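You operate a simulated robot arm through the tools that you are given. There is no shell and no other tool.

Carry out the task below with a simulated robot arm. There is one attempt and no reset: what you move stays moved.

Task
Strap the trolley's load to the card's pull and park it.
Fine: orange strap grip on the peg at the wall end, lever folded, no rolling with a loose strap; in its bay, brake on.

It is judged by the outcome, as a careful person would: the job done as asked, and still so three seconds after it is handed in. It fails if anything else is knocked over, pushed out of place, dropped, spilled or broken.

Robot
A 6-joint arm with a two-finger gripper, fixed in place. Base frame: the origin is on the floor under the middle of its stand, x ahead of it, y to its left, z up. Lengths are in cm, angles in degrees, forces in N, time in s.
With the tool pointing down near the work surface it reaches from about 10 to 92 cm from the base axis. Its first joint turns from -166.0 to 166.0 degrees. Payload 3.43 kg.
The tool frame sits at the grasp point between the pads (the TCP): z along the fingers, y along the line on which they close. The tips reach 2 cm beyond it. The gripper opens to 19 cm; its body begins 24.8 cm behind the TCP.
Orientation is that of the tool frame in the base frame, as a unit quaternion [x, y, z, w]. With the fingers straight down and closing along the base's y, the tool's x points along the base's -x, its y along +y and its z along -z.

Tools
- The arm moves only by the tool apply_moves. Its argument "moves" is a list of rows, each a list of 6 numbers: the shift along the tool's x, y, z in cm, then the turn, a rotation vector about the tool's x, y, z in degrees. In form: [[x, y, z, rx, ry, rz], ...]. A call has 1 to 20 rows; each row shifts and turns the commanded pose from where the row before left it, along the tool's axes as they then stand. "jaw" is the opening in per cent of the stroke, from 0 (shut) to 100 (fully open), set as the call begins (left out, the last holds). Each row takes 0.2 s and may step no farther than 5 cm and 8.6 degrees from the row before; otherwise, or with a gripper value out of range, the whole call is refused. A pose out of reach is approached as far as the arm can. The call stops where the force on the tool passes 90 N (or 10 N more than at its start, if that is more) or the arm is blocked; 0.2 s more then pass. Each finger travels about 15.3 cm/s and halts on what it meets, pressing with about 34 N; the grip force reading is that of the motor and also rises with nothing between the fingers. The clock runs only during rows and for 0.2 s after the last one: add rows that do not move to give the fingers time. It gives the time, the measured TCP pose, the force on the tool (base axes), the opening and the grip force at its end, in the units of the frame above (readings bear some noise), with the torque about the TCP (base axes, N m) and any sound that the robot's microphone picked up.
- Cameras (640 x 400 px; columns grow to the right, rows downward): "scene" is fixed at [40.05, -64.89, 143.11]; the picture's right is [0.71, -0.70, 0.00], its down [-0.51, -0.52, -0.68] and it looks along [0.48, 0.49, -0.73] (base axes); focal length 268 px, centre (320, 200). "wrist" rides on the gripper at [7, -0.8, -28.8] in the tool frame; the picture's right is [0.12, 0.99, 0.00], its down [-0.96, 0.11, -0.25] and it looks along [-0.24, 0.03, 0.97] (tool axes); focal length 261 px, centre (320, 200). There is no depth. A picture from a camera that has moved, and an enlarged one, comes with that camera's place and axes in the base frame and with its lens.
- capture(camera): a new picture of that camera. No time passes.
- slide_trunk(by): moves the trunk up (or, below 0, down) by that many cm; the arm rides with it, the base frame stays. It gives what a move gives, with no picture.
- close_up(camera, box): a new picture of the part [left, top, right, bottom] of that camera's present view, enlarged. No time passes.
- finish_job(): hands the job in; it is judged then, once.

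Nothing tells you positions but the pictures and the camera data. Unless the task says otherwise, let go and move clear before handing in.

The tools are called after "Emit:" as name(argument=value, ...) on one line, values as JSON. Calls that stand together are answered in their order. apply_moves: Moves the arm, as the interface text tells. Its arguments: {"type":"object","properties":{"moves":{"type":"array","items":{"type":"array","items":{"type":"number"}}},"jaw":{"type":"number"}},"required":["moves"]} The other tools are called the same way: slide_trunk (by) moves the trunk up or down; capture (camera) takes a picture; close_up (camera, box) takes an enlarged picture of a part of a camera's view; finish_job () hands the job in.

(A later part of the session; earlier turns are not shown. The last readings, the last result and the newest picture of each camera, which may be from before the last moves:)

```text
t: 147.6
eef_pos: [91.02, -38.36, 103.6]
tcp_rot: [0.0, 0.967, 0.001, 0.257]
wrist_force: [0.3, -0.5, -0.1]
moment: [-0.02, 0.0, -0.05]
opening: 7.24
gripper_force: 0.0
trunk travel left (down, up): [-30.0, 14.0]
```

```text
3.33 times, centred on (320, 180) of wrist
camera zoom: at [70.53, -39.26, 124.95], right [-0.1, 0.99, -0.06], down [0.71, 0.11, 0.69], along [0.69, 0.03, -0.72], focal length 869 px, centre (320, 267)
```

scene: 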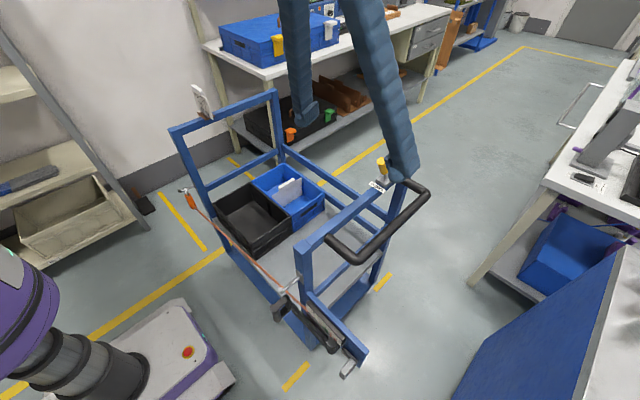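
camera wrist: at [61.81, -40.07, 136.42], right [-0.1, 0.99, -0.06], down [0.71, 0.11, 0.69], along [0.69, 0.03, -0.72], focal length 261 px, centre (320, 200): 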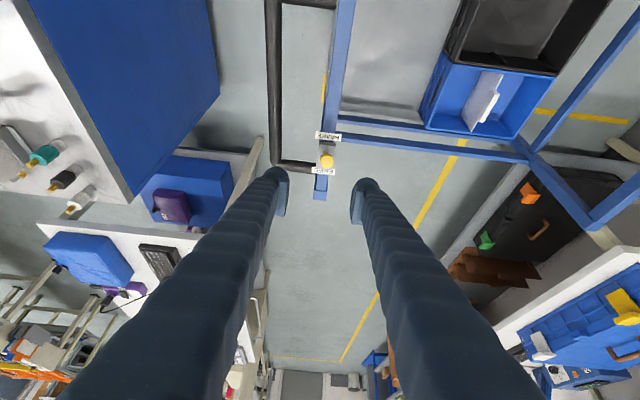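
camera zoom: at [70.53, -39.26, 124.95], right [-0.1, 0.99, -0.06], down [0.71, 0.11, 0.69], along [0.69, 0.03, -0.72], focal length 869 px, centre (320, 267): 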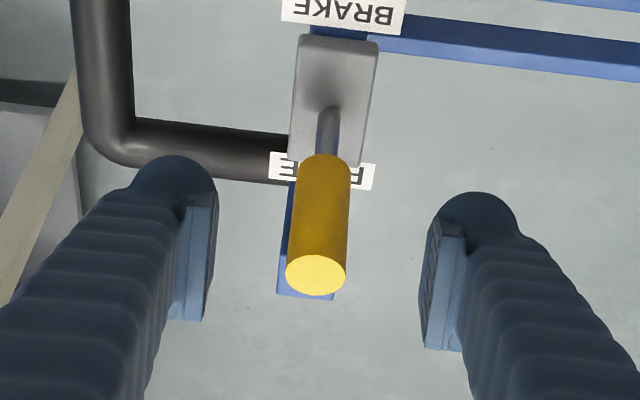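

The knob rests at FREE. Now retreat up and inward, square the tool vertical, and position above the push handle bar (y ≈ -48.7, z ≈ 91.5) at x ≈ 74.

Emit:
apply_moves(moves=[[0, 0, -4, 0, 0, 0], [0, 0, -4, 0, 0, 0], [3.25, -0.9, -1.87, 0, 0, 0], [3.25, -0.9, -1.87, 0, 0, 0], [3.25, -0.9, -1.87, 0, 0, 0], [3.25, -0.9, -1.87, 0, 0, 0], [0, -1, 0, 0, 4.3, 0], [0, -1, 0, 0, 4.3, 0], [0, -1, 0, 0, 4.3, 0], [0, -1, 0, 0, 4.3, 0], [0, -1, 0, 0, 4.3, 0], [0, -1, 0, 0, 4.3, 0], [0, -0.7, 0, 0, 4.0, 0], [0, 0, 0, 0, 0, 0]])

Emit:
capture(camera="wrist")

```text
t: 150.6
eef_pos: [71.98, -48.84, 110.64]
tcp_rot: [0.0, 1.0, 0.0, 0.0]
wrist_force: [0.1, 1.0, 0.6]
moment: [0.02, -0.03, 0.02]
opening: 7.23
gripper_force: 0.0
trunk travel left (down, up): [-30.0, 14.0]
```

```text
taken
camera wrist: at [64.93, -49.68, 139.28], right [-0.12, 0.99, 0.0], down [0.96, 0.11, 0.25], along [0.25, 0.03, -0.97], focal length 261 px, centre (320, 200)
```

wrist: 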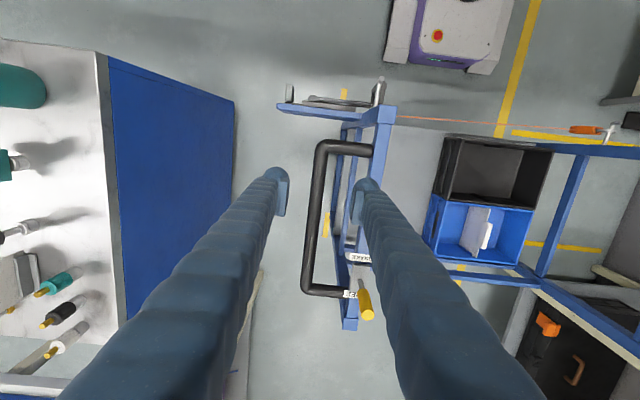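

Emit:
apply_moves(moves=[[-0.5, 0, 3.8, 0, 0, 0], [-0.5, 0, 3.8, 0, 0, 0], [-0.5, 0, 3.8, 0, 0, 0], [-0.5, 0, 3.8, 0, 0, 0], [0, 0, 2.0, 0, 0, 0], [0, 0, 0, 0, 0, 0]])

Emit:
close_up(camera="wrist", box=[240, 120, 400, 240])

Emit:
close_up(camera="scene", box=[290, 140, 440, 280])

```text
t: 152.0
eef_pos: [73.85, -48.9, 93.31]
tcp_rot: [-0.001, 1.0, 0.001, 0.0]
wrist_force: [0.5, 0.4, 0.5]
moment: [-0.01, -0.02, -0.01]
opening: 7.23
gripper_force: 0.0
trunk travel left (down, up): [-30.0, 14.0]
```

```text
3.33 times, centred on (320, 180) of wrist
camera zoom: at [66.86, -49.63, 122.01], right [-0.12, 0.99, 0.0], down [0.96, 0.11, 0.25], along [0.25, 0.03, -0.97], focal length 869 px, centre (320, 267)
```

zoom: 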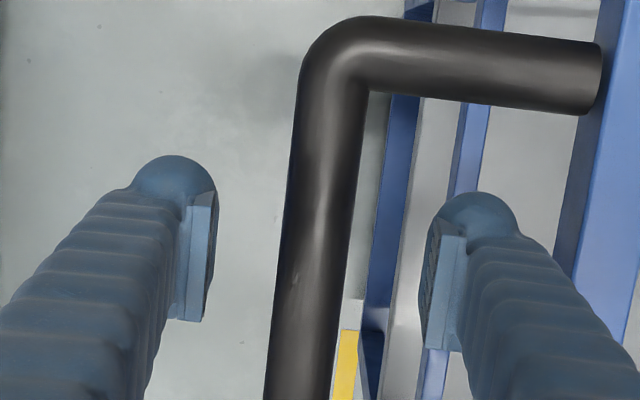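

```text
2.86 times, centred on (365, 210) of scene
camera zoom: at [40.05, -64.89, 143.11], right [0.71, -0.7, 0.0], down [-0.51, -0.52, -0.68], along [0.48, 0.49, -0.73], focal length 766 px, centre (191, 171)
```

zoom: 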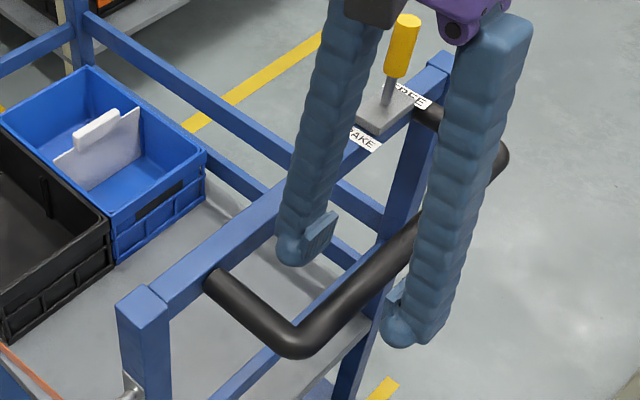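

Emit:
apply_moves(moves=[[0, -0.2, 1.3, 0, 0, 0], [0, 0, 0, 0, 0, 0]])

Emit:
apply_moves(moves=[[0, 0, 0, 0, 0, 0], [0, 0, 0, 0, 0, 0], [0, 0, 0, 0, 0, 0]], jaw=0)

Emit:
close_up(camera="wrist", box=[240, 120, 400, 240])

Emit:
close_up(camera="scene", box=[290, 140, 440, 280])

```text
t: 152.6
eef_pos: [73.95, -49.12, 92.02]
tcp_rot: [0.0, 1.0, 0.0, 0.0]
wrist_force: [0.0, 0.6, -0.1]
moment: [0.01, 0.0, -0.02]
opening: 7.21
gripper_force: 0.0
trunk travel left (down, up): [-30.0, 14.0]
```

```text
t: 153.4
eef_pos: [74.08, -49.01, 92.05]
tcp_rot: [0.0, 1.0, 0.001, -0.001]
wrist_force: [0.9, 4.1, 1.5]
moment: [0.08, 0.16, 0.07]
opening: 2.22
gripper_force: 45.3
trunk travel left (down, up): [-30.0, 14.0]
```

```text
3.33 times, centred on (320, 180) of wrist
camera zoom: at [66.88, -49.78, 120.71], right [-0.12, 0.99, 0.0], down [0.96, 0.11, 0.25], along [0.25, 0.03, -0.97], focal length 869 px, centre (320, 267)
```

zoom: 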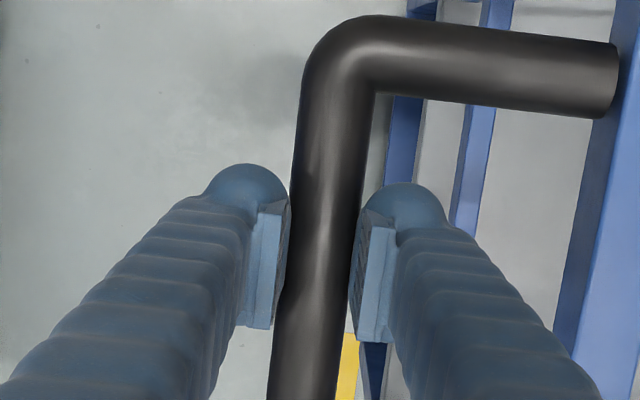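

```text
2.86 times, centred on (365, 210) of scene
camera zoom: at [40.05, -64.89, 143.11], right [0.71, -0.7, 0.0], down [-0.51, -0.52, -0.68], along [0.48, 0.49, -0.73], focal length 766 px, centre (191, 171)
```

zoom: 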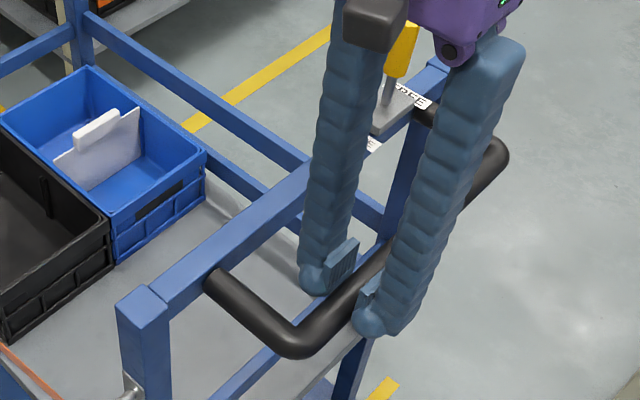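

The handle bar is gripped. Start rolling gently in +y and check that the trolley follows straight.

Emit:
apply_moves(moves=[[0, 0.5, 0, 0, 0, 0], [0, 0.8, 0, 0, 0, 0], [0, 1, 0, 0, 0, 0], [0, 1, 0, 0, 0, 0], [0, 0.7, 0, 0, 0, 0], [0, 0, 0, 0, 0, 0]])

Emit:
capture(camera="scene")

Emit:
close_up(camera="wrist", box=[240, 120, 400, 240])

```text
t: 154.8
eef_pos: [73.96, -45.07, 92.15]
tcp_rot: [0.0, 1.0, 0.0, 0.0]
wrist_force: [-3.0, 1.1, 9.4]
moment: [0.01, 0.2, 0.28]
opening: 2.13
gripper_force: 45.0
trunk travel left (down, up): [-30.0, 14.0]
```

```text
taken
```

scene: 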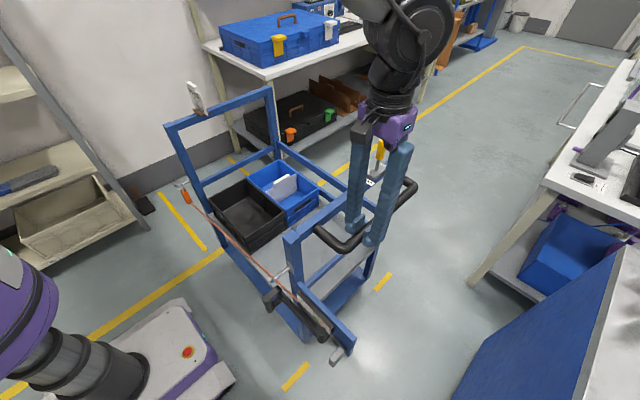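

```text
3.33 times, centred on (320, 180) of wrist
camera zoom: at [66.86, -45.82, 120.8], right [-0.12, 0.99, 0.0], down [0.96, 0.11, 0.25], along [0.25, 0.03, -0.97], focal length 869 px, centre (320, 267)
```

zoom: 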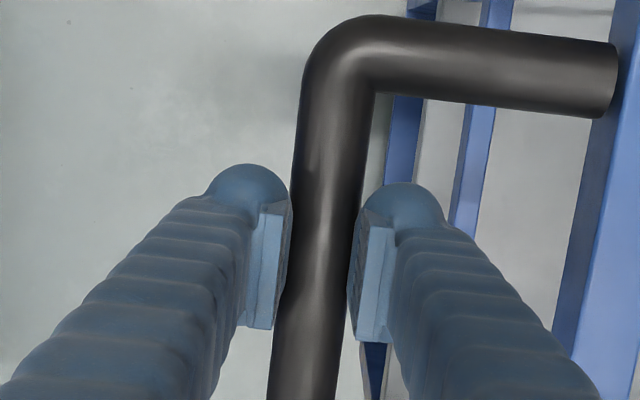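

The trolley rolls straight with little force. Continue in smooth, gently accelerated segments.

Emit:
apply_moves(moves=[[0, 0.7, 0, 0, 0, 0], [0, 1.2, 0, 0, 0, 0], [0, 1.6, 0, 0, 0, 0], [0, 1.8, 0, 0, 0, 0], [0, 1.8, 0, 0, 0, 0], [0, 1.8, 0, 0, 0, 0], [0, 1.8, 0, 0, 0, 0], [0, 1.8, 0, 0, 0, 0], [0, 1.8, 0, 0, 0, 0], [0, 1.8, 0, 0, 0, 0], [0, 1.8, 0, 0, 0, 0], [0, 1.8, 0, 0, 0, 0], [0, 1.8, 0, 0, 0, 0], [0, 1.5, 0, 0, 0, 0], [0, 1.0, 0, 0, 0, 0], [0, 0.5, 0, 0, 0, 0], [0, 0, 0, 0, 0, 0]])

Emit:
capture(camera="scene")

Emit:
capture(camera="wrist")

```text
t: 158.4
eef_pos: [73.92, -20.59, 92.19]
tcp_rot: [0.0, 1.0, 0.001, 0.0]
wrist_force: [-1.4, 0.5, 20.0]
moment: [0.03, 0.21, 0.01]
opening: 2.11
gripper_force: 45.1
trunk travel left (down, up): [-30.0, 14.0]
```

```text
taken
```

scene: 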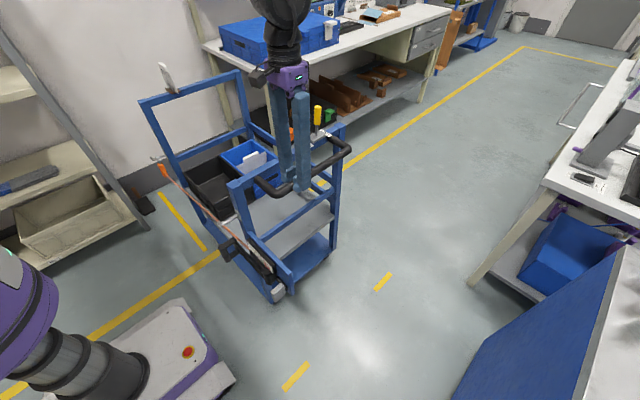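

```text
taken
camera wrist: at [66.86, -21.29, 120.84], right [-0.12, 0.99, 0.0], down [0.96, 0.11, 0.25], along [0.25, 0.03, -0.97], focal length 261 px, centre (320, 200)
```

wrist: 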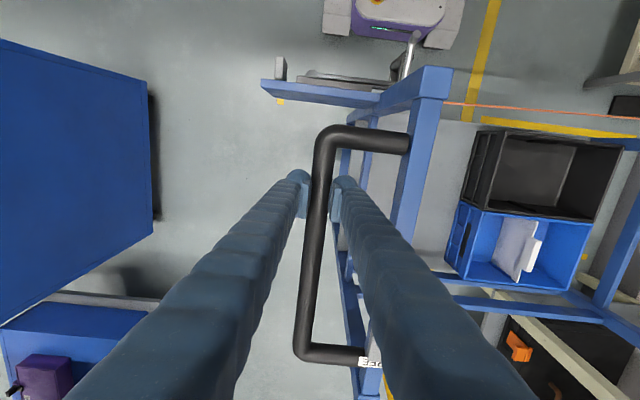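

Rolling well and straight. The pads grip a bit high on the bar (rising vertical force), so I'll loosen slightly, lower ~1.6 cm and re-grip.

Emit:
apply_moves(moves=[[0, 0, 0, 0, 0, 0], [0, 0, 0, 0, 0, 0], [0, 0, 0.8, 0, 0, 0], [0, 0, 0.8, 0, 0, 0], [0, 0, 0, 0, 0, 0]], jaw=22)

Emit:
apply_moves(moves=[[0, 0, 0, 0, 0, 0], [0, 0, 0, 0, 0, 0], [0, 0, 0, 0, 0, 0]], jaw=0)

```text
t: 159.6
eef_pos: [73.97, -20.54, 90.56]
tcp_rot: [-0.001, 1.0, 0.002, 0.0]
wrist_force: [-0.1, -0.3, 0.0]
moment: [-0.01, -0.01, 0.0]
opening: 4.21
gripper_force: 0.1
trunk travel left (down, up): [-30.0, 14.0]
```

```text
t: 160.4
eef_pos: [74.17, -20.53, 90.47]
tcp_rot: [0.0, 1.0, 0.001, 0.0]
wrist_force: [0.7, 1.8, -2.3]
moment: [0.04, -0.18, 0.33]
opening: 2.2
gripper_force: 45.0
trunk travel left (down, up): [-30.0, 14.0]
```

Emit:
apply_moves(moves=[[0, 0.7, 0, 0, 0, 0], [0, 1.2, 0, 0, 0, 0], [0, 1.6, 0, 0, 0, 0], [0, 1.8, 0, 0, 0, 0], [0, 1.8, 0, 0, 0, 0], [0, 1.8, 0, 0, 0, 0], [0, 1.8, 0, 0, 0, 0], [0, 1.8, 0, 0, 0, 0], [0, 1.8, 0, 0, 0, 0], [0, 1.8, 0, 0, 0, 0], [0, 1.8, 0, 0, 0, 0], [0, 1.8, 0, 0, 0, 0], [0, 1.8, 0, 0, 0, 0], [0, 1.8, 0, 0, 0, 0], [0, 1.8, 0, 0, 0, 0], [0, 1.5, 0, 0, 0, 0], [0, 1.0, 0, 0, 0, 0], [0, 0.5, 0, 0, 0, 0], [0, 0, 0, 0, 0, 0]])

Emit:
capture(camera="scene")

Emit:
capture(camera="wrist")

```text
t: 164.4
eef_pos: [74.16, 7.67, 90.51]
tcp_rot: [0.0, 1.0, 0.001, -0.002]
wrist_force: [-6.5, 3.7, -35.7]
moment: [0.06, -0.27, -0.03]
opening: 2.2
gripper_force: 45.1
trunk travel left (down, up): [-30.0, 14.0]
```

```text
taken
```

scene: 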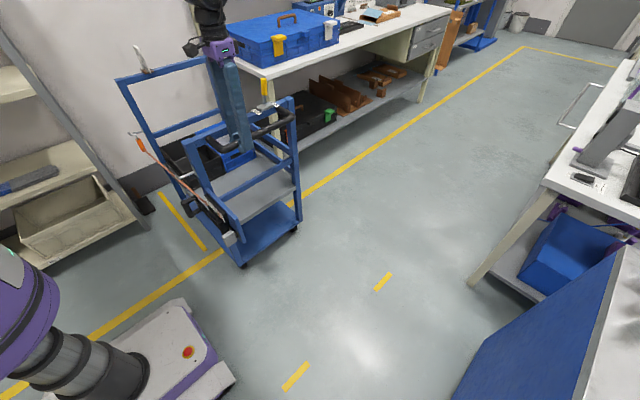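

```text
taken
camera wrist: at [67.12, 6.84, 119.12], right [-0.12, 0.99, 0.0], down [0.96, 0.11, 0.24], along [0.24, 0.03, -0.97], focal length 261 px, centre (320, 200)
```

wrist: 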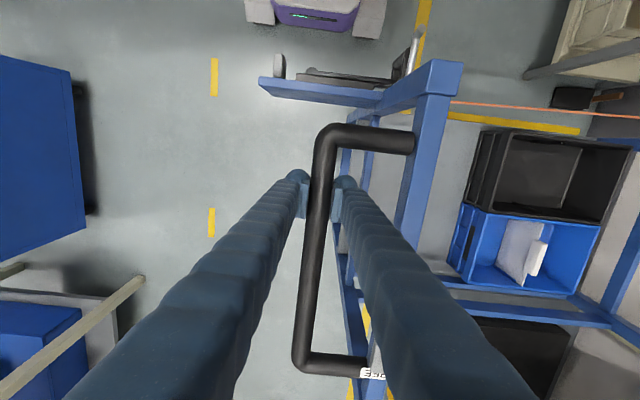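

Rolling straight into the bay. I'll ease the vertical preload by 0.2 cm and continue most of the remaining distance.

Emit:
apply_moves(moves=[[0, 0.3, 0.2, 0, 0, 0], [0, 0.9, 0, 0, 0, 0], [0, 1.4, 0, 0, 0, 0], [0, 1.8, 0, 0, 0, 0], [0, 1.8, 0, 0, 0, 0], [0, 1.8, 0, 0, 0, 0], [0, 1.8, 0, 0, 0, 0], [0, 1.8, 0, 0, 0, 0], [0, 1.8, 0, 0, 0, 0], [0, 1.8, 0, 0, 0, 0], [0, 1.8, 0, 0, 0, 0], [0, 1.8, 0, 0, 0, 0], [0, 1.4, 0, 0, 0, 0], [0, 1.0, 0, 0, 0, 0], [0, 0.5, 0, 0, 0, 0], [0, 0, 0, 0, 0, 0]])

Emit:
capture(camera="scene")

Emit:
capture(camera="wrist")

```text
t: 167.8
eef_pos: [74.06, 29.22, 90.55]
tcp_rot: [0.0, 1.0, 0.001, 0.0]
wrist_force: [1.6, 0.4, 1.8]
moment: [-0.01, 0.3, 0.1]
opening: 2.22
gripper_force: 45.0
trunk travel left (down, up): [-30.0, 14.0]
```

```text
taken
```

scene: 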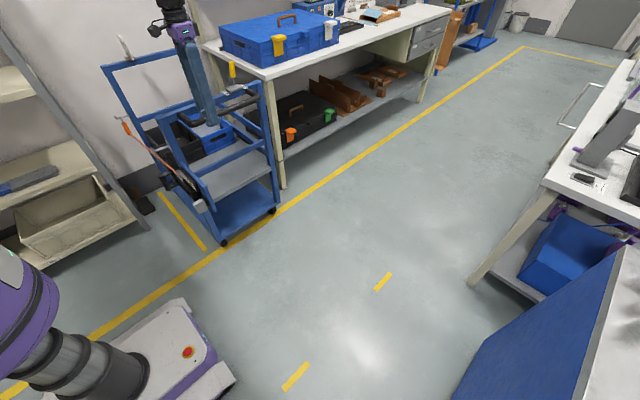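

```text
taken
camera wrist: at [67.03, 28.53, 119.08], right [-0.12, 0.99, 0.0], down [0.96, 0.11, 0.25], along [0.25, 0.03, -0.97], focal length 261 px, centre (320, 200)
```

wrist: 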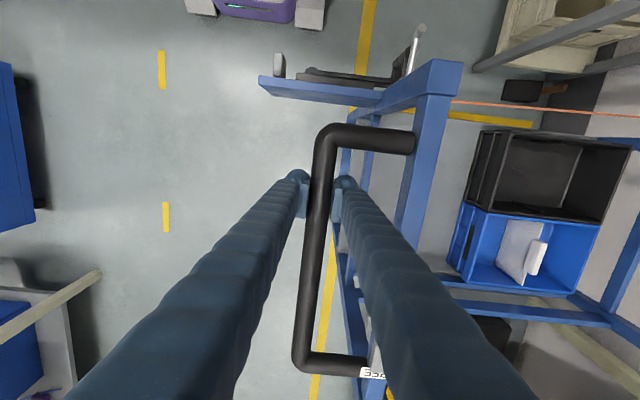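

Nearly there (shift ≈ 78 cm). Before the last stretch I'll check the clearance to the wall and the bay lines.

Emit:
close_up(camera="wrist", box=[430, 60, 640, 200])

Emit:
close_up(camera="scene", box=[90, 20, 300, 260])

```text
2.86 times, centred on (535, 130) of wrist
camera zoom: at [67.03, 28.53, 119.08], right [-0.12, 0.99, 0.0], down [0.96, 0.11, 0.25], along [0.25, 0.03, -0.97], focal length 745 px, centre (-294, 400)
```

zoom: 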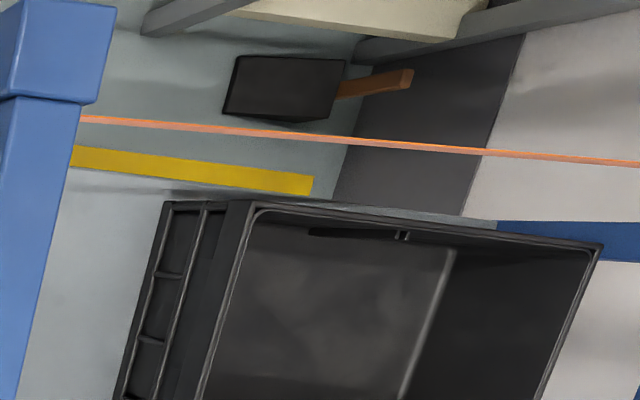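

```text
1.67 times, centred on (195, 140) of scene
camera zoom: at [40.05, -64.89, 143.11], right [0.71, -0.7, 0.0], down [-0.51, -0.52, -0.68], along [0.48, 0.49, -0.73], focal length 447 px, centre (528, 300)
```

zoom: 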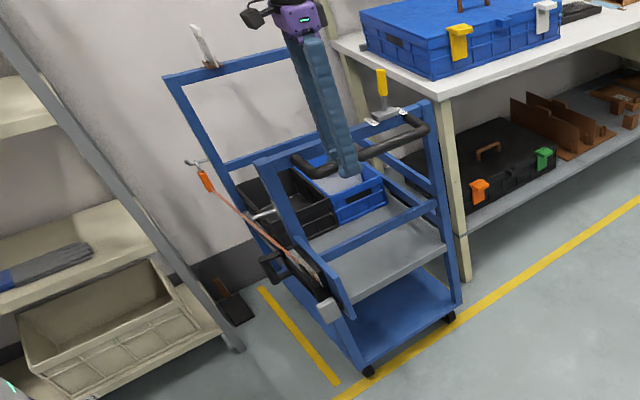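

Wall face is at y ≈ 124.8, bay strips span y ≈ 49–119.5. A further 11.3 cm centres the trolley with ~4.5 cm to the wall. Finish the roll slowly.

Emit:
apply_moves(moves=[[0, 0.4, 0, 0, 0, 0], [0, 0.8, 0, 0, 0, 0], [0, 1.1, 0, 0, 0, 0], [0, 1.2, 0, 0, 0, 0], [0, 1.2, 0, 0, 0, 0], [0, 1.2, 0, 0, 0, 0], [0, 1.2, 0, 0, 0, 0], [0, 1.2, 0, 0, 0, 0], [0, 1.1, 0, 0, 0, 0], [0, 0.9, 0, 0, 0, 0], [0, 0.6, 0, 0, 0, 0], [0, 0.35, 0, 0, 0, 0], [0, 0, 0, 0, 0, 0], [0, 0, 0, 0, 0, 0]])

Emit:
capture(camera="scene")

Emit:
capture(camera="wrist")

```text
t: 170.8
eef_pos: [74.07, 40.49, 90.44]
tcp_rot: [0.001, 1.0, 0.001, 0.0]
wrist_force: [10.4, 1.1, 2.1]
moment: [0.02, 0.02, 0.45]
opening: 2.21
gripper_force: 44.9
trunk travel left (down, up): [-30.0, 14.0]
```

```text
taken
```

scene: 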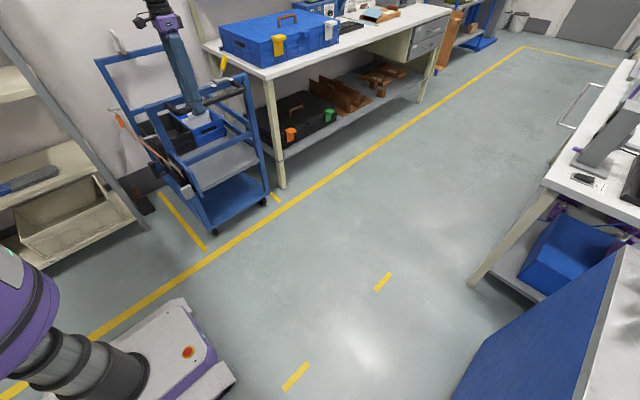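

```text
taken
camera wrist: at [67.04, 39.74, 119.05], right [-0.12, 0.99, 0.0], down [0.96, 0.11, 0.25], along [0.25, 0.03, -0.97], focal length 261 px, centre (320, 200)
```

wrist: 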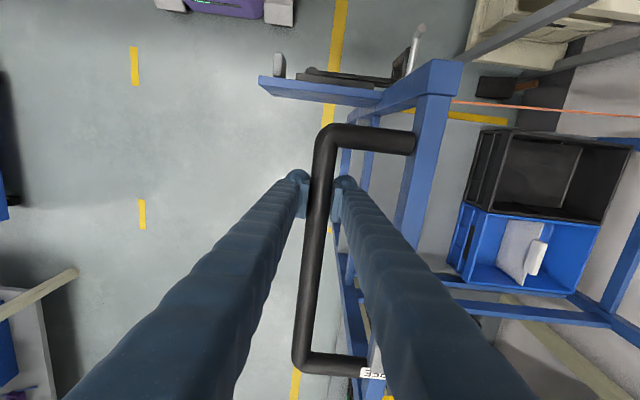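

The trolley is in its bay. Release the handle, rise clear, and go to the brake knob (now near [92.7, 50.9, 103]).

Emit:
apply_moves(moves=[[0, 0, 0, 0, 0, 0], [0, 0, 0, 0, 0, 0], [0, 0, 0, 0, 0, 0], [0, 0, -3, 0, 0, 0], [0, 0, -4, 0, 0, 0], [0, 0, -4.5, 0, 0, 0], [0, 0, -4.5, 0, 0, 0], [0, 0, -3, 0, 0, 0]], jaw=38)

Emit:
apply_moves(moves=[[2, 1, 0, 0, -4, 0], [2, 1, 0, 0, -4, 0], [1, 1, 0, 0, -4, 0], [0, 1, 0, 0, -4, 0], [0, 1, 0, 0, -4, 0], [0, 1, 0, 0, -4, 0], [0, 1, 0, 0, -4, 0], [0, 1, 0, 0, -4, 0]])

Emit:
capture(camera="wrist")

Emit:
capture(camera="scene")

```text
t: 172.6
eef_pos: [74.08, 40.41, 109.46]
tcp_rot: [0.0, 1.0, 0.001, 0.0]
wrist_force: [-1.3, -0.6, -0.2]
moment: [0.01, -0.04, -0.02]
opening: 7.26
gripper_force: 0.0
trunk travel left (down, up): [-30.0, 14.0]
```

```text
t: 174.4
eef_pos: [69.05, 48.35, 109.33]
tcp_rot: [-0.001, 0.961, 0.001, 0.277]
wrist_force: [-0.3, -0.4, 0.8]
moment: [0.0, -0.04, -0.05]
opening: 7.22
gripper_force: 0.1
trunk travel left (down, up): [-30.0, 14.0]
```

```text
taken
camera wrist: at [47.77, 47.69, 129.73], right [-0.1, 0.99, -0.06], down [0.68, 0.11, 0.72], along [0.72, 0.03, -0.69], focal length 261 px, centre (320, 200)
```

wrist: 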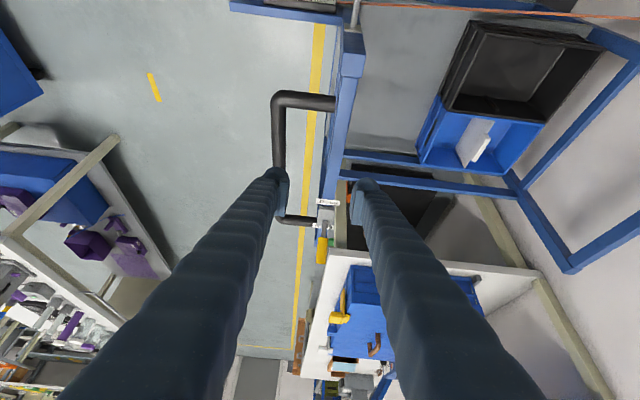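

```text
taken
```

scene: 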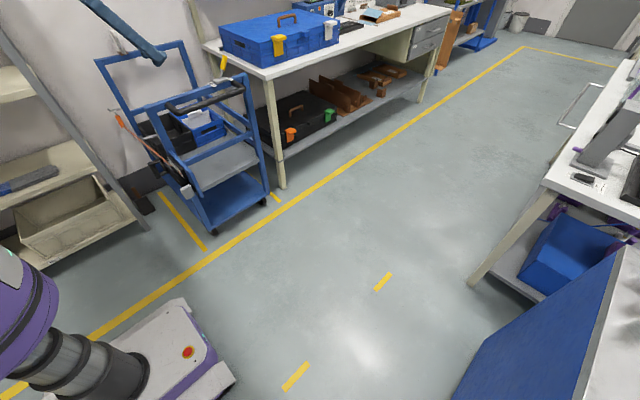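

Emit:
close_up(camera="wrist", box=[280, 180, 380, 280])

Emit:
close_up(camera="scene", box=[180, 30, 280, 130])

```text
4.00 times, centred on (330, 230) of wrist
camera zoom: at [47.77, 47.69, 129.73], right [-0.1, 0.99, -0.06], down [0.68, 0.11, 0.72], along [0.72, 0.03, -0.69], focal length 1043 px, centre (280, 80)
```

zoom: 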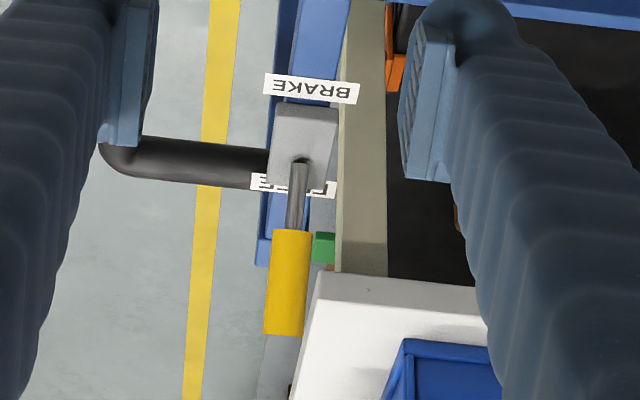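

```text
4.00 times, centred on (230, 80) of scene
camera zoom: at [40.05, -64.89, 143.11], right [0.71, -0.7, 0.0], down [-0.51, -0.52, -0.68], along [0.48, 0.49, -0.73], focal length 1073 px, centre (680, 680)
```

zoom: 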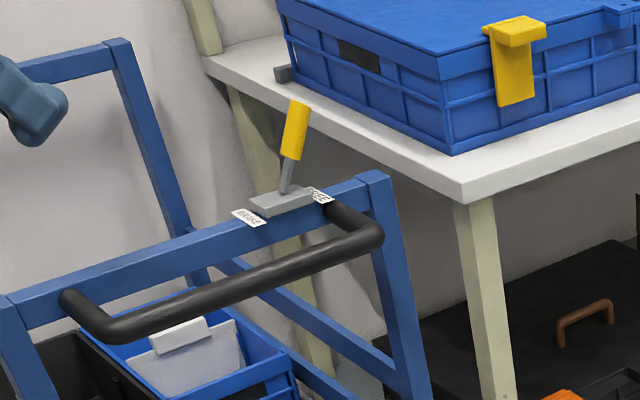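

The knob leans to FREE with its top at ≈ [93, 50.8, 103]. Approach it with the same pitched grip.

Emit:
apply_moves(moves=[[-2.95, 0.49, 2.12, 0, 0, 0], [-2.95, 0.49, 2.12, 0, 0, 0], [-2.95, 0.49, 2.12, 0, 0, 0], [-2.95, 0.49, 2.12, 0, 0, 0], [-2.95, 0.49, 2.12, 0, 0, 0], [0, 0, 0, 0, 0, 0]])

Emit:
close_up(camera="wrist", box=[240, 120, 400, 260])

```text
t: 175.8
eef_pos: [87.12, 50.93, 107.97]
tcp_rot: [0.0, 0.962, 0.0, 0.275]
wrist_force: [-0.3, -0.6, -0.2]
moment: [-0.01, -0.02, 0.0]
opening: 7.22
gripper_force: 0.0
trunk travel left (down, up): [-30.0, 14.0]
```

```text
2.86 times, centred on (320, 190) of wrist
camera zoom: at [65.9, 50.16, 128.41], right [-0.1, 0.99, -0.06], down [0.68, 0.11, 0.72], along [0.72, 0.03, -0.69], focal length 745 px, centre (320, 229)
```

zoom: 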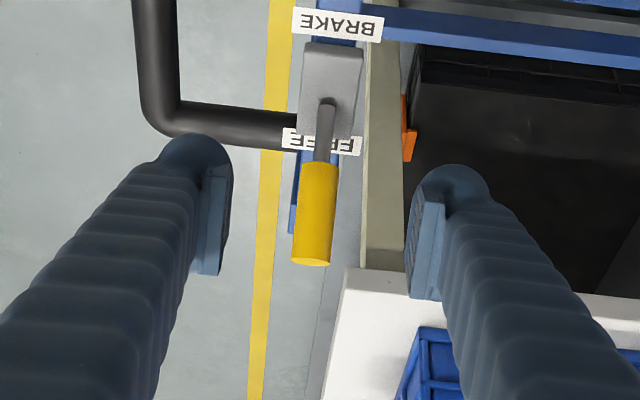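

Emit:
apply_moves(moves=[[-0.15, 0.02, 3, 0, 0, 0], [-0.15, 0.02, 3, 0, 0, 0], [-0.15, 0.02, 3, 0, 0, 0], [0, 0, 0, 0, 0, 0]])

Emit:
close_up(camera="wrist", box=[240, 120, 400, 260])

Emit:
close_up(camera="scene", box=[180, 30, 280, 130])

```text
t: 176.8
eef_pos: [92.41, 51.12, 100.58]
tcp_rot: [0.001, 0.961, 0.001, 0.276]
wrist_force: [0.1, -0.5, 0.5]
moment: [-0.03, -0.01, 0.0]
opening: 7.2
gripper_force: 0.1
trunk travel left (down, up): [-30.0, 14.0]
```

```text
2.86 times, centred on (320, 190) of wrist
camera zoom: at [71.09, 50.3, 121.06], right [-0.1, 0.99, -0.06], down [0.68, 0.11, 0.72], along [0.72, 0.03, -0.69], focal length 745 px, centre (320, 229)
```

zoom: 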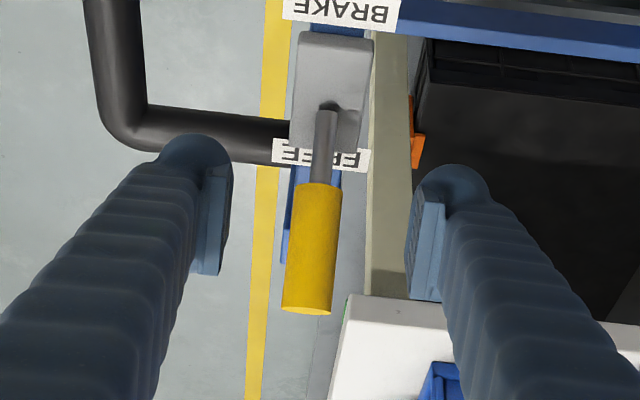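

```text
4.00 times, centred on (230, 80) of scene
camera zoom: at [40.05, -64.89, 143.11], right [0.71, -0.7, 0.0], down [-0.51, -0.52, -0.68], along [0.48, 0.49, -0.73], focal length 1073 px, centre (680, 680)
```

zoom: 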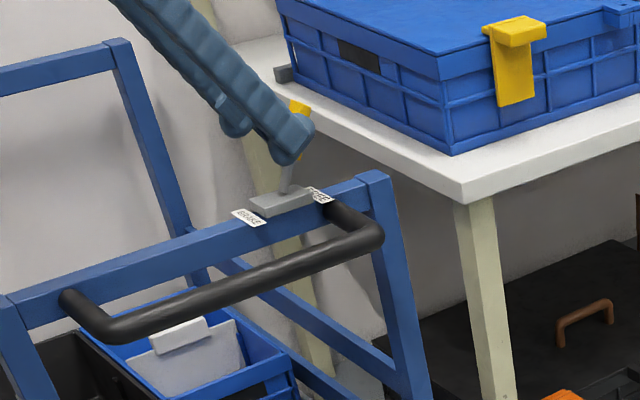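

Emit:
apply_moves(moves=[[0, 0, 0, 0, 0, 0], [0, 0, 0, 0, 0, 0], [0, 0, 0, 0, 0, 0]], jaw=0)

Emit:
apply_moves(moves=[[0.5, 0, -0.27, 0, 0, 0], [0.5, 0, -0.32, 0, 0, 0], [0.5, 0, -0.32, 0, 0, 0], [0.5, 0, -0.32, 0, 0, 0], [0, 0, 0, 0, 0, 0]])

Emit:
close_up(camera="wrist", box=[240, 120, 400, 260])

Emit:
close_up(camera="scene", box=[180, 30, 280, 130])

```text
t: 177.6
eef_pos: [92.45, 50.99, 100.57]
tcp_rot: [0.002, 0.961, 0.0, 0.275]
wrist_force: [0.0, 0.2, -0.9]
moment: [0.01, 0.05, 0.0]
opening: 0.0
gripper_force: 33.8
trunk travel left (down, up): [-30.0, 14.0]
```

```text
t: 178.8
eef_pos: [89.95, 51.05, 100.53]
tcp_rot: [0.001, 0.961, 0.001, 0.276]
wrist_force: [-0.2, 0.7, 1.0]
moment: [0.02, 0.02, -0.01]
opening: 0.0
gripper_force: 33.7
trunk travel left (down, up): [-30.0, 14.0]
```

```text
2.86 times, centred on (320, 190) of wrist
camera zoom: at [68.78, 50.22, 121.08], right [-0.1, 0.99, -0.06], down [0.68, 0.11, 0.72], along [0.72, 0.03, -0.69], focal length 745 px, centre (320, 229)
```

zoom: 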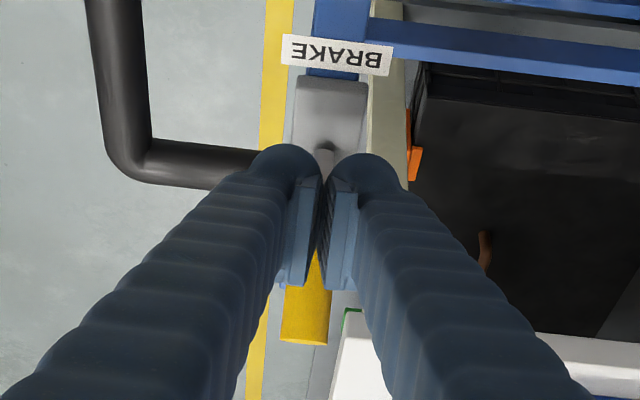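

```text
4.00 times, centred on (230, 80) of scene
camera zoom: at [40.05, -64.89, 143.11], right [0.71, -0.7, 0.0], down [-0.51, -0.52, -0.68], along [0.48, 0.49, -0.73], focal length 1073 px, centre (680, 680)
```

zoom: 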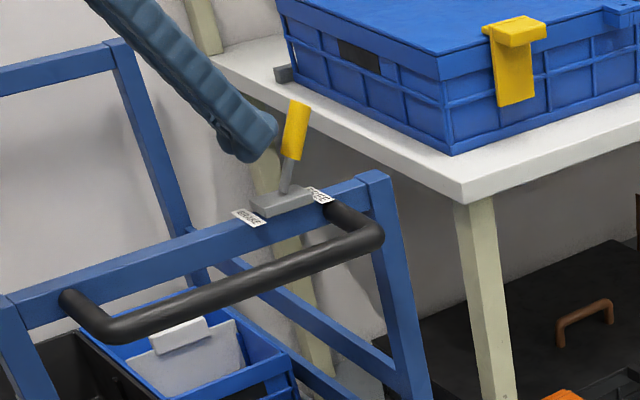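

The jaws closed short of the knob: re-triangulating, the lever base is at ≈ [91.5, 51, 93.8] and in FREE the knob lies at ≈ [96, 51.1, 98.6] (about 44° lean). Back off, tilt a bit more and re-approach.

Emit:
apply_moves(moves=[[0, 0, -4, 0, 0, 0], [0, 0, -4, 0, 0, 0], [0, 0, 0, 0, -4, 0], [0, 0, 0, 0, -4, 0], [-1.15, 0.03, 2.6, 0, 0, 0], [-1.15, 0.03, 2.6, 0, 0, 0], [0, 0, 0, 0, 0, 0]], jaw=38)

Emit:
close_up(camera="wrist", box=[240, 120, 400, 260])

```text
t: 180.4
eef_pos: [90.82, 50.95, 104.97]
tcp_rot: [0.001, 0.94, 0.0, 0.342]
wrist_force: [-0.6, 0.2, 0.4]
moment: [0.01, 0.01, -0.02]
opening: 7.21
gripper_force: 0.0
trunk travel left (down, up): [-30.0, 14.0]
```

```text
2.86 times, centred on (320, 190) of wrist
camera zoom: at [66.91, 50.22, 122.26], right [-0.09, 0.99, -0.08], down [0.58, 0.11, 0.81], along [0.81, 0.03, -0.58], focal length 745 px, centre (320, 229)
```

zoom: 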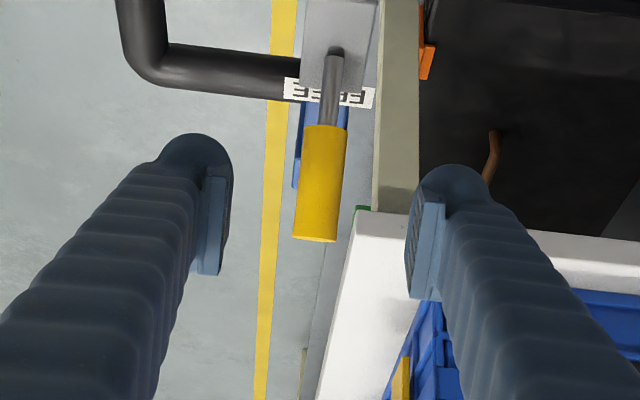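

Emit:
apply_moves(moves=[[0, 0.07, 2.7, 0, 0, 0], [0, 0.07, 2.7, 0, 0, 0], [0, 0, 2.7, 0, 0, 0], [0, 0, 0, 0, 0, 0]])

Emit:
close_up(camera="wrist", box=[240, 120, 400, 260])

Emit:
close_up(camera="scene", box=[180, 30, 280, 130])

```text
t: 181.4
eef_pos: [96.25, 51.11, 98.71]
tcp_rot: [0.001, 0.94, 0.0, 0.342]
wrist_force: [0.1, -0.8, 0.2]
moment: [-0.03, 0.01, -0.01]
opening: 7.22
gripper_force: 0.1
trunk travel left (down, up): [-30.0, 14.0]
```

```text
2.86 times, centred on (320, 190) of wrist
camera zoom: at [72.23, 50.38, 116.09], right [-0.09, 0.99, -0.07], down [0.58, 0.11, 0.81], along [0.81, 0.03, -0.58], focal length 745 px, centre (320, 229)
```

zoom: 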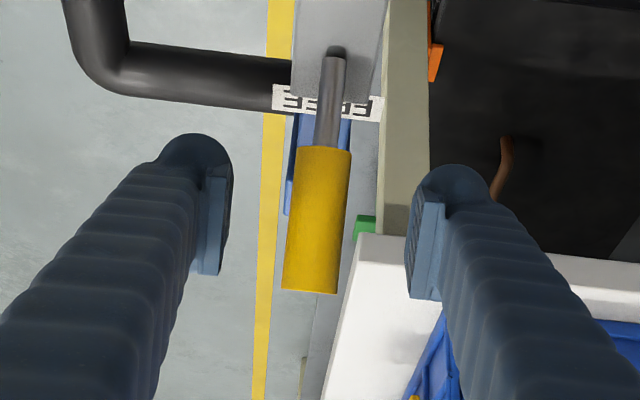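

```text
4.00 times, centred on (230, 80) of scene
camera zoom: at [40.05, -64.89, 143.11], right [0.71, -0.7, 0.0], down [-0.51, -0.52, -0.68], along [0.48, 0.49, -0.73], focal length 1073 px, centre (680, 680)
```

zoom: 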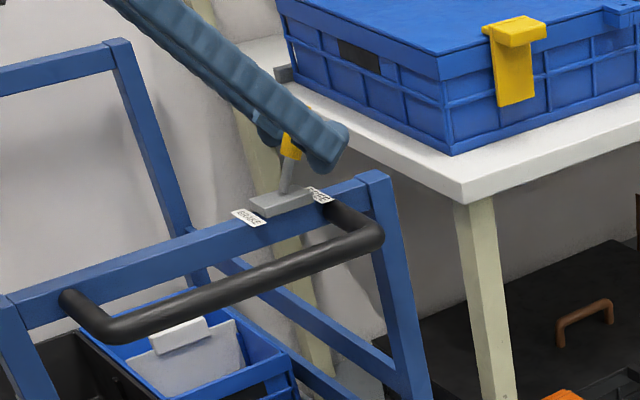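

Emit:
apply_moves(moves=[[0, 0, 0, 0, 0, 0], [0, 0, 0, 0, 0, 0], [0, 0, 0, 0, 0, 0]], jaw=0)

```text
t: 182.2
eef_pos: [96.12, 51.09, 98.66]
tcp_rot: [0.001, 0.94, 0.0, 0.342]
wrist_force: [0.7, -3.6, -1.8]
moment: [-0.12, -0.07, 0.04]
opening: 1.73
gripper_force: 44.7
trunk travel left (down, up): [-30.0, 14.0]
```

Emit:
apply_moves(moves=[[0, 0, 0, 0, 0, 0], [0, 0, -1.0, 0, 0, 0], [0, 0, 0, 0, 0, 0]], jaw=25)

Emit:
apply_moves(moves=[[0, 0, 0, 0, 0, 0], [0, 0, 0, 0, 0, 0], [0, 0, 0, 0, 0, 0]], jaw=0)

Emit:
close_up(camera="wrist", box=[240, 120, 400, 260])

```text
t: 183.0
eef_pos: [95.6, 51.23, 99.45]
tcp_rot: [0.0, 0.94, 0.001, 0.342]
wrist_force: [0.5, -0.7, 0.2]
moment: [-0.04, -0.02, -0.01]
opening: 4.76
gripper_force: 0.0
trunk travel left (down, up): [-30.0, 14.0]
```

```text
t: 183.8
eef_pos: [95.48, 51.04, 99.56]
tcp_rot: [0.001, 0.94, 0.0, 0.342]
wrist_force: [-2.3, -4.0, 2.2]
moment: [-0.07, 0.14, 0.03]
opening: 2.03
gripper_force: 45.0
trunk travel left (down, up): [-30.0, 14.0]
```

```text
2.86 times, centred on (320, 190) of wrist
camera zoom: at [71.57, 50.32, 116.85], right [-0.09, 0.99, -0.07], down [0.58, 0.11, 0.81], along [0.81, 0.03, -0.58], focal length 745 px, centre (320, 229)
```

zoom: 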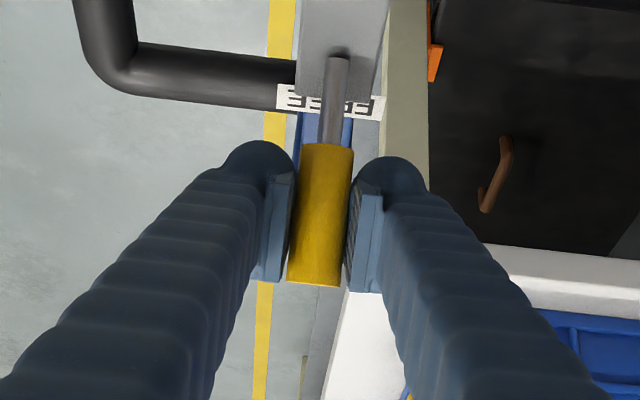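

Solid grip now (2.03 cm). Swing the knob along its arc back toward BRAKE.

Emit:
apply_moves(moves=[[0.3, 0, -0.69, 0, 0, 0], [0.3, 0, -0.69, 0, 0, 0], [0.34, 0, -0.49, 0, 0, 0], [0.34, 0, -0.49, 0, 0, 0], [0.43, 0, -0.42, 0, 0, 0], [0.43, 0, -0.42, 0, 0, 0]])

Emit:
close_up(camera="wrist", box=[240, 120, 400, 260])

```text
t: 185.2
eef_pos: [91.82, 51.1, 100.63]
tcp_rot: [0.001, 0.939, 0.001, 0.343]
wrist_force: [14.8, -4.3, 4.9]
moment: [-0.06, -1.12, -0.05]
opening: 2.07
gripper_force: 44.9
trunk travel left (down, up): [-30.0, 14.0]
```

```text
2.86 times, centred on (320, 190) of wrist
camera zoom: at [67.96, 50.33, 117.94], right [-0.09, 0.99, -0.07], down [0.58, 0.11, 0.81], along [0.81, 0.03, -0.58], focal length 745 px, centre (320, 229)
```

zoom: 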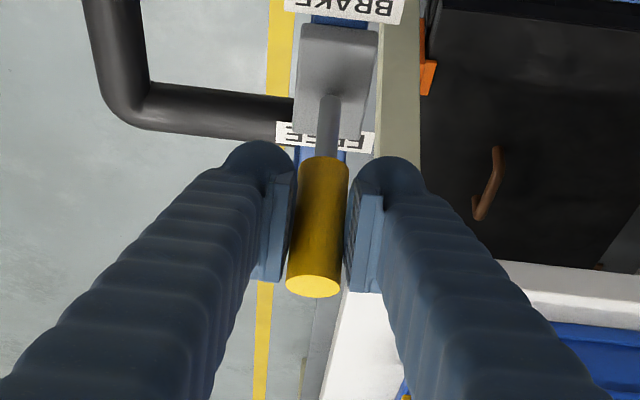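

The knob is following (about upright). Continue to BRAKE.

Emit:
apply_moves(moves=[[0.49, 0, -0.35, 0, 0, 0], [0.49, 0, -0.35, 0, 0, 0], [0.54, 0, -0.25, 0, 0, 0], [0.54, 0, -0.25, 0, 0, 0], [0.58, 0, -0.155, 0, 0, 0], [0.58, 0, -0.155, 0, 0, 0], [0.68, 0, -0.12, 0, 0, 0], [0, 0, 0, 0, 0, 0]])

Emit:
close_up(camera="wrist", box=[240, 120, 400, 260])

Emit:
close_up(camera="scene", box=[180, 30, 280, 130])

```text
t: 187.0
eef_pos: [87.59, 51.21, 99.22]
tcp_rot: [0.0, 0.94, 0.001, 0.342]
wrist_force: [0.8, 0.3, 0.2]
moment: [-0.01, 0.01, -0.01]
opening: 0.01
gripper_force: 34.7
trunk travel left (down, up): [-30.0, 14.0]
```

```text
2.86 times, centred on (320, 190) of wrist
camera zoom: at [63.74, 50.46, 116.62], right [-0.09, 0.99, -0.08], down [0.58, 0.11, 0.81], along [0.81, 0.03, -0.58], focal length 745 px, centre (320, 229)
```

zoom: 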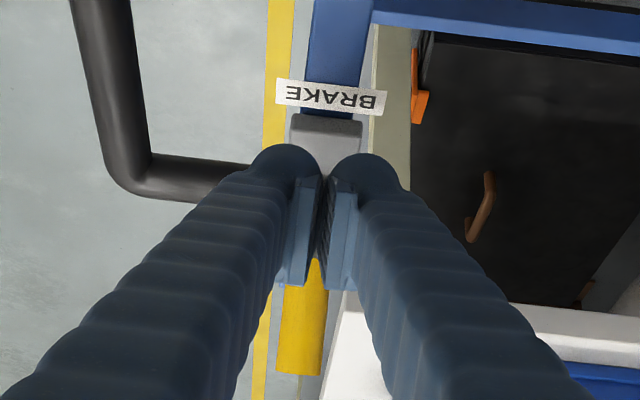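

```text
4.00 times, centred on (230, 80) of scene
camera zoom: at [40.05, -64.89, 143.11], right [0.71, -0.7, 0.0], down [-0.51, -0.52, -0.68], along [0.48, 0.49, -0.73], focal length 1073 px, centre (680, 680)
```

zoom: 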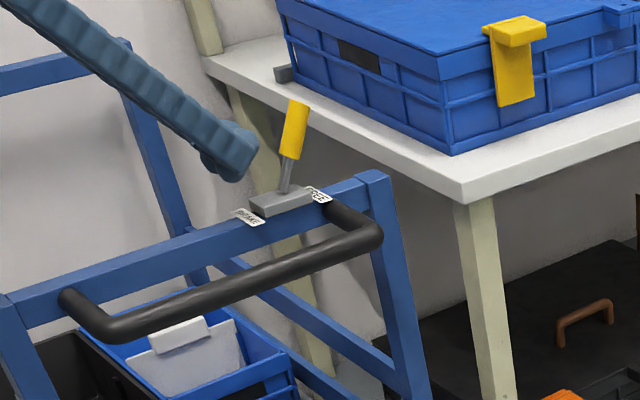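

The grip slipped past centre and the knob sprang back to FREE; friction alone isn't enough in this direction. I'll back off and re-grip with the tool yawed ~70° so a finger sits behind the knob and pushes it positively toward BRAKE.

Emit:
apply_moves(moves=[[0, 0, -3.5, 0, 0, 0], [0, 0, -4, 0, 0, 0], [0, 0, -4, 0, 0, 0], [2, -1, -3, 0, 0, 0], [2, -1, -3, 0, 0, 0]], jaw=40)

Emit:
slide_trunk(by=14)

Emit:
close_up(camera="scene", box=[180, 30, 280, 130])

```text
t: 188.2
eef_pos: [73.36, 49.23, 110.33]
tcp_rot: [0.0, 0.939, 0.001, 0.344]
wrist_force: [0.0, 1.3, -0.4]
moment: [0.03, -0.06, -0.02]
opening: 7.59
gripper_force: 0.1
trunk travel left (down, up): [-30.0, 14.0]
```

```text
t: 189.9
eef_pos: [73.54, 49.16, 124.07]
tcp_rot: [0.0, 0.94, 0.001, 0.342]
wrist_force: [-0.3, -0.4, 0.3]
moment: [0.0, 0.0, -0.01]
opening: 7.62
gripper_force: 0.1
trunk travel left (down, up): [-44.0, 0.0]
```

```text
4.00 times, centred on (230, 80) of scene
camera zoom: at [40.05, -64.89, 143.11], right [0.71, -0.7, 0.0], down [-0.51, -0.52, -0.68], along [0.48, 0.49, -0.73], focal length 1073 px, centre (680, 680)
```

zoom: 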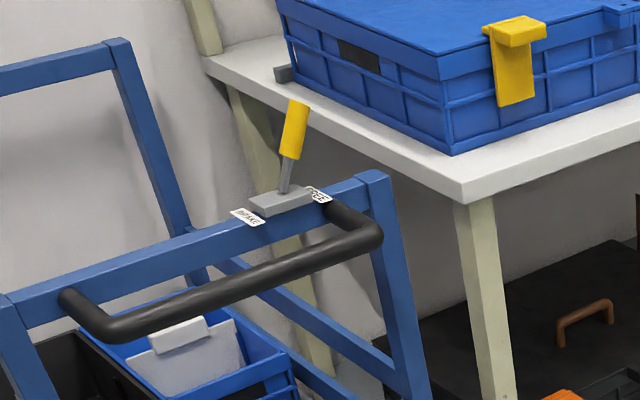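

Emit:
apply_moves(moves=[[0, 0, 0, -5.01, 0, -5.98], [0, 0, 0, -5.01, 0, -5.98], [0, 0, 0, -5.01, 0, -5.98], [0, 0, 0, -5.01, 0, -5.98], [0, 0, 0, -5.01, 0, -5.98], [0, 0, 0, -5.01, 0, -5.98], [0, 0, 0, -5.01, 0, -5.98], [0, 0, 0, -5.01, 0, -5.98], [0, 0, 0, -5.01, 0, -5.98], [0, 0, 0, 0, -5, 0], [0, 0, 0, 0, -5, 0], [0, 0, 0, 0, 0, 0]])

Emit:
capture(camera="wrist")

Emit:
capture(camera="scene")

```text
t: 192.5
eef_pos: [72.51, 50.69, 124.31]
tcp_rot: [-0.235, 0.876, 0.103, 0.409]
wrist_force: [0.2, 1.4, 0.5]
moment: [-0.07, -0.06, -0.1]
opening: 7.58
gripper_force: 0.0
out of reach, approached as far as the arm can: row 5, 6, 7, 8, 9, 11
trunk travel left (down, up): [-44.0, 0.0]
```

```text
taken
camera wrist: at [49.77, 37.09, 137.31], right [-0.56, 0.82, -0.1], down [0.31, 0.32, 0.89], along [0.77, 0.47, -0.44], focal length 261 px, centre (320, 200)
```

wrist: 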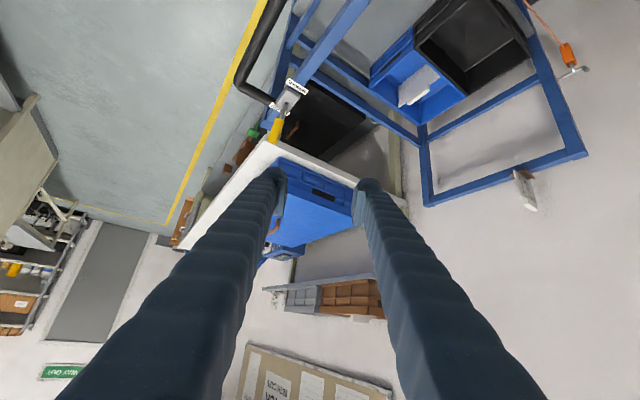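

```text
taken
```

scene: 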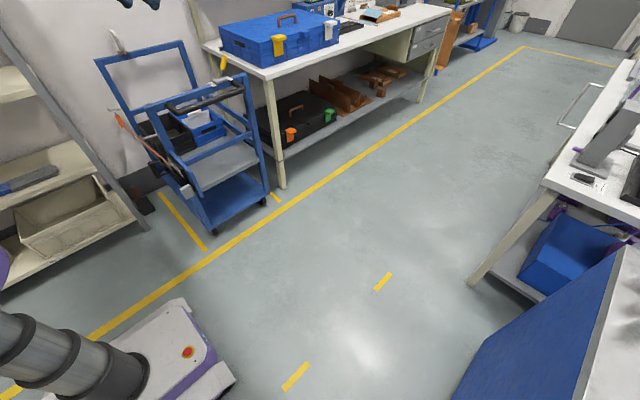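

Emit:
apply_moves(moves=[[0, 0, 0, -2.3, 0, -1.93], [0, 0, 0, -2.3, 0, -1.93], [0, 0, 0, -2.3, 0, -1.93], [0, 0, 0, -2.3, 0, -1.93]])

```text
t: 193.5
eef_pos: [72.53, 50.65, 124.3]
tcp_rot: [-0.235, 0.875, 0.104, 0.409]
wrist_force: [0.3, -0.3, 0.3]
moment: [0.04, -0.01, 0.04]
opening: 7.62
gripper_force: 0.1
out of reach, approached as far as the arm can: row 1, 2, 3, 4
trunk travel left (down, up): [-44.0, 0.0]
```

That yaw is beyond a wrist limit. The moment readings show the lever itself is light; the slip came from the knob twisting in the pads. So I'll re-grip as before and rotate the tool together with the knob while passing centre. First restore the yaw.

Emit:
apply_moves(moves=[[0, 0, 0, 5.74, 0, 4.83], [0, 0, 0, 5.74, 0, 4.83], [0, 0, 0, 5.74, 0, 4.83], [0, 0, 0, 5.74, 0, 4.83], [0, 0, 0, 0, 4, 0], [0, 0, 0, 0, 4, 0], [0, 0, 0, 0, 4, 0], [0, 0, 0, 0, 0, 0]])

```text
t: 195.3
eef_pos: [72.41, 50.64, 124.37]
tcp_rot: [0.001, 0.945, -0.006, 0.327]
wrist_force: [-0.3, -0.3, 0.3]
moment: [0.02, -0.05, 0.06]
opening: 7.59
gripper_force: 0.1
trunk travel left (down, up): [-44.0, 0.0]
```

Emit:
apply_moves(moves=[[-0.4, 0.06, 3.54, 0, 0, 0], [-0.4, 0.06, 3.54, 0, 0, 0], [-0.4, 0.06, 3.54, 0, 0, 0], [-0.4, 0.06, 3.54, 0, 0, 0], [-0.4, 0.06, 3.54, 0, 0, 0], [-0.4, 0.06, 3.54, 0, 0, 0], [-0.36, 0.05, 3.54, 0, 0, 0], [0, 0, 2, 0, 0, 0], [0, 0, 0, 0, 0, 0]])

Emit:
close_up(camera="wrist", box=[240, 120, 400, 260])

```text
t: 197.3
eef_pos: [91.23, 50.83, 104.96]
tcp_rot: [0.001, 0.945, -0.006, 0.327]
wrist_force: [-0.1, 0.5, 0.4]
moment: [0.0, -0.05, 0.01]
opening: 7.61
gripper_force: 0.1
trunk travel left (down, up): [-44.0, 0.0]
```

```text
2.86 times, centred on (320, 190) of wrist
camera zoom: at [67.98, 50.35, 123.1], right [-0.09, 0.99, -0.08], down [0.6, 0.12, 0.79], along [0.79, 0.02, -0.61], focal length 745 px, centre (320, 229)
```

zoom: 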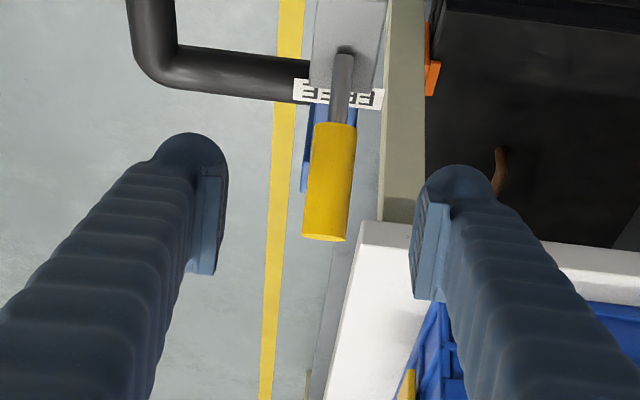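

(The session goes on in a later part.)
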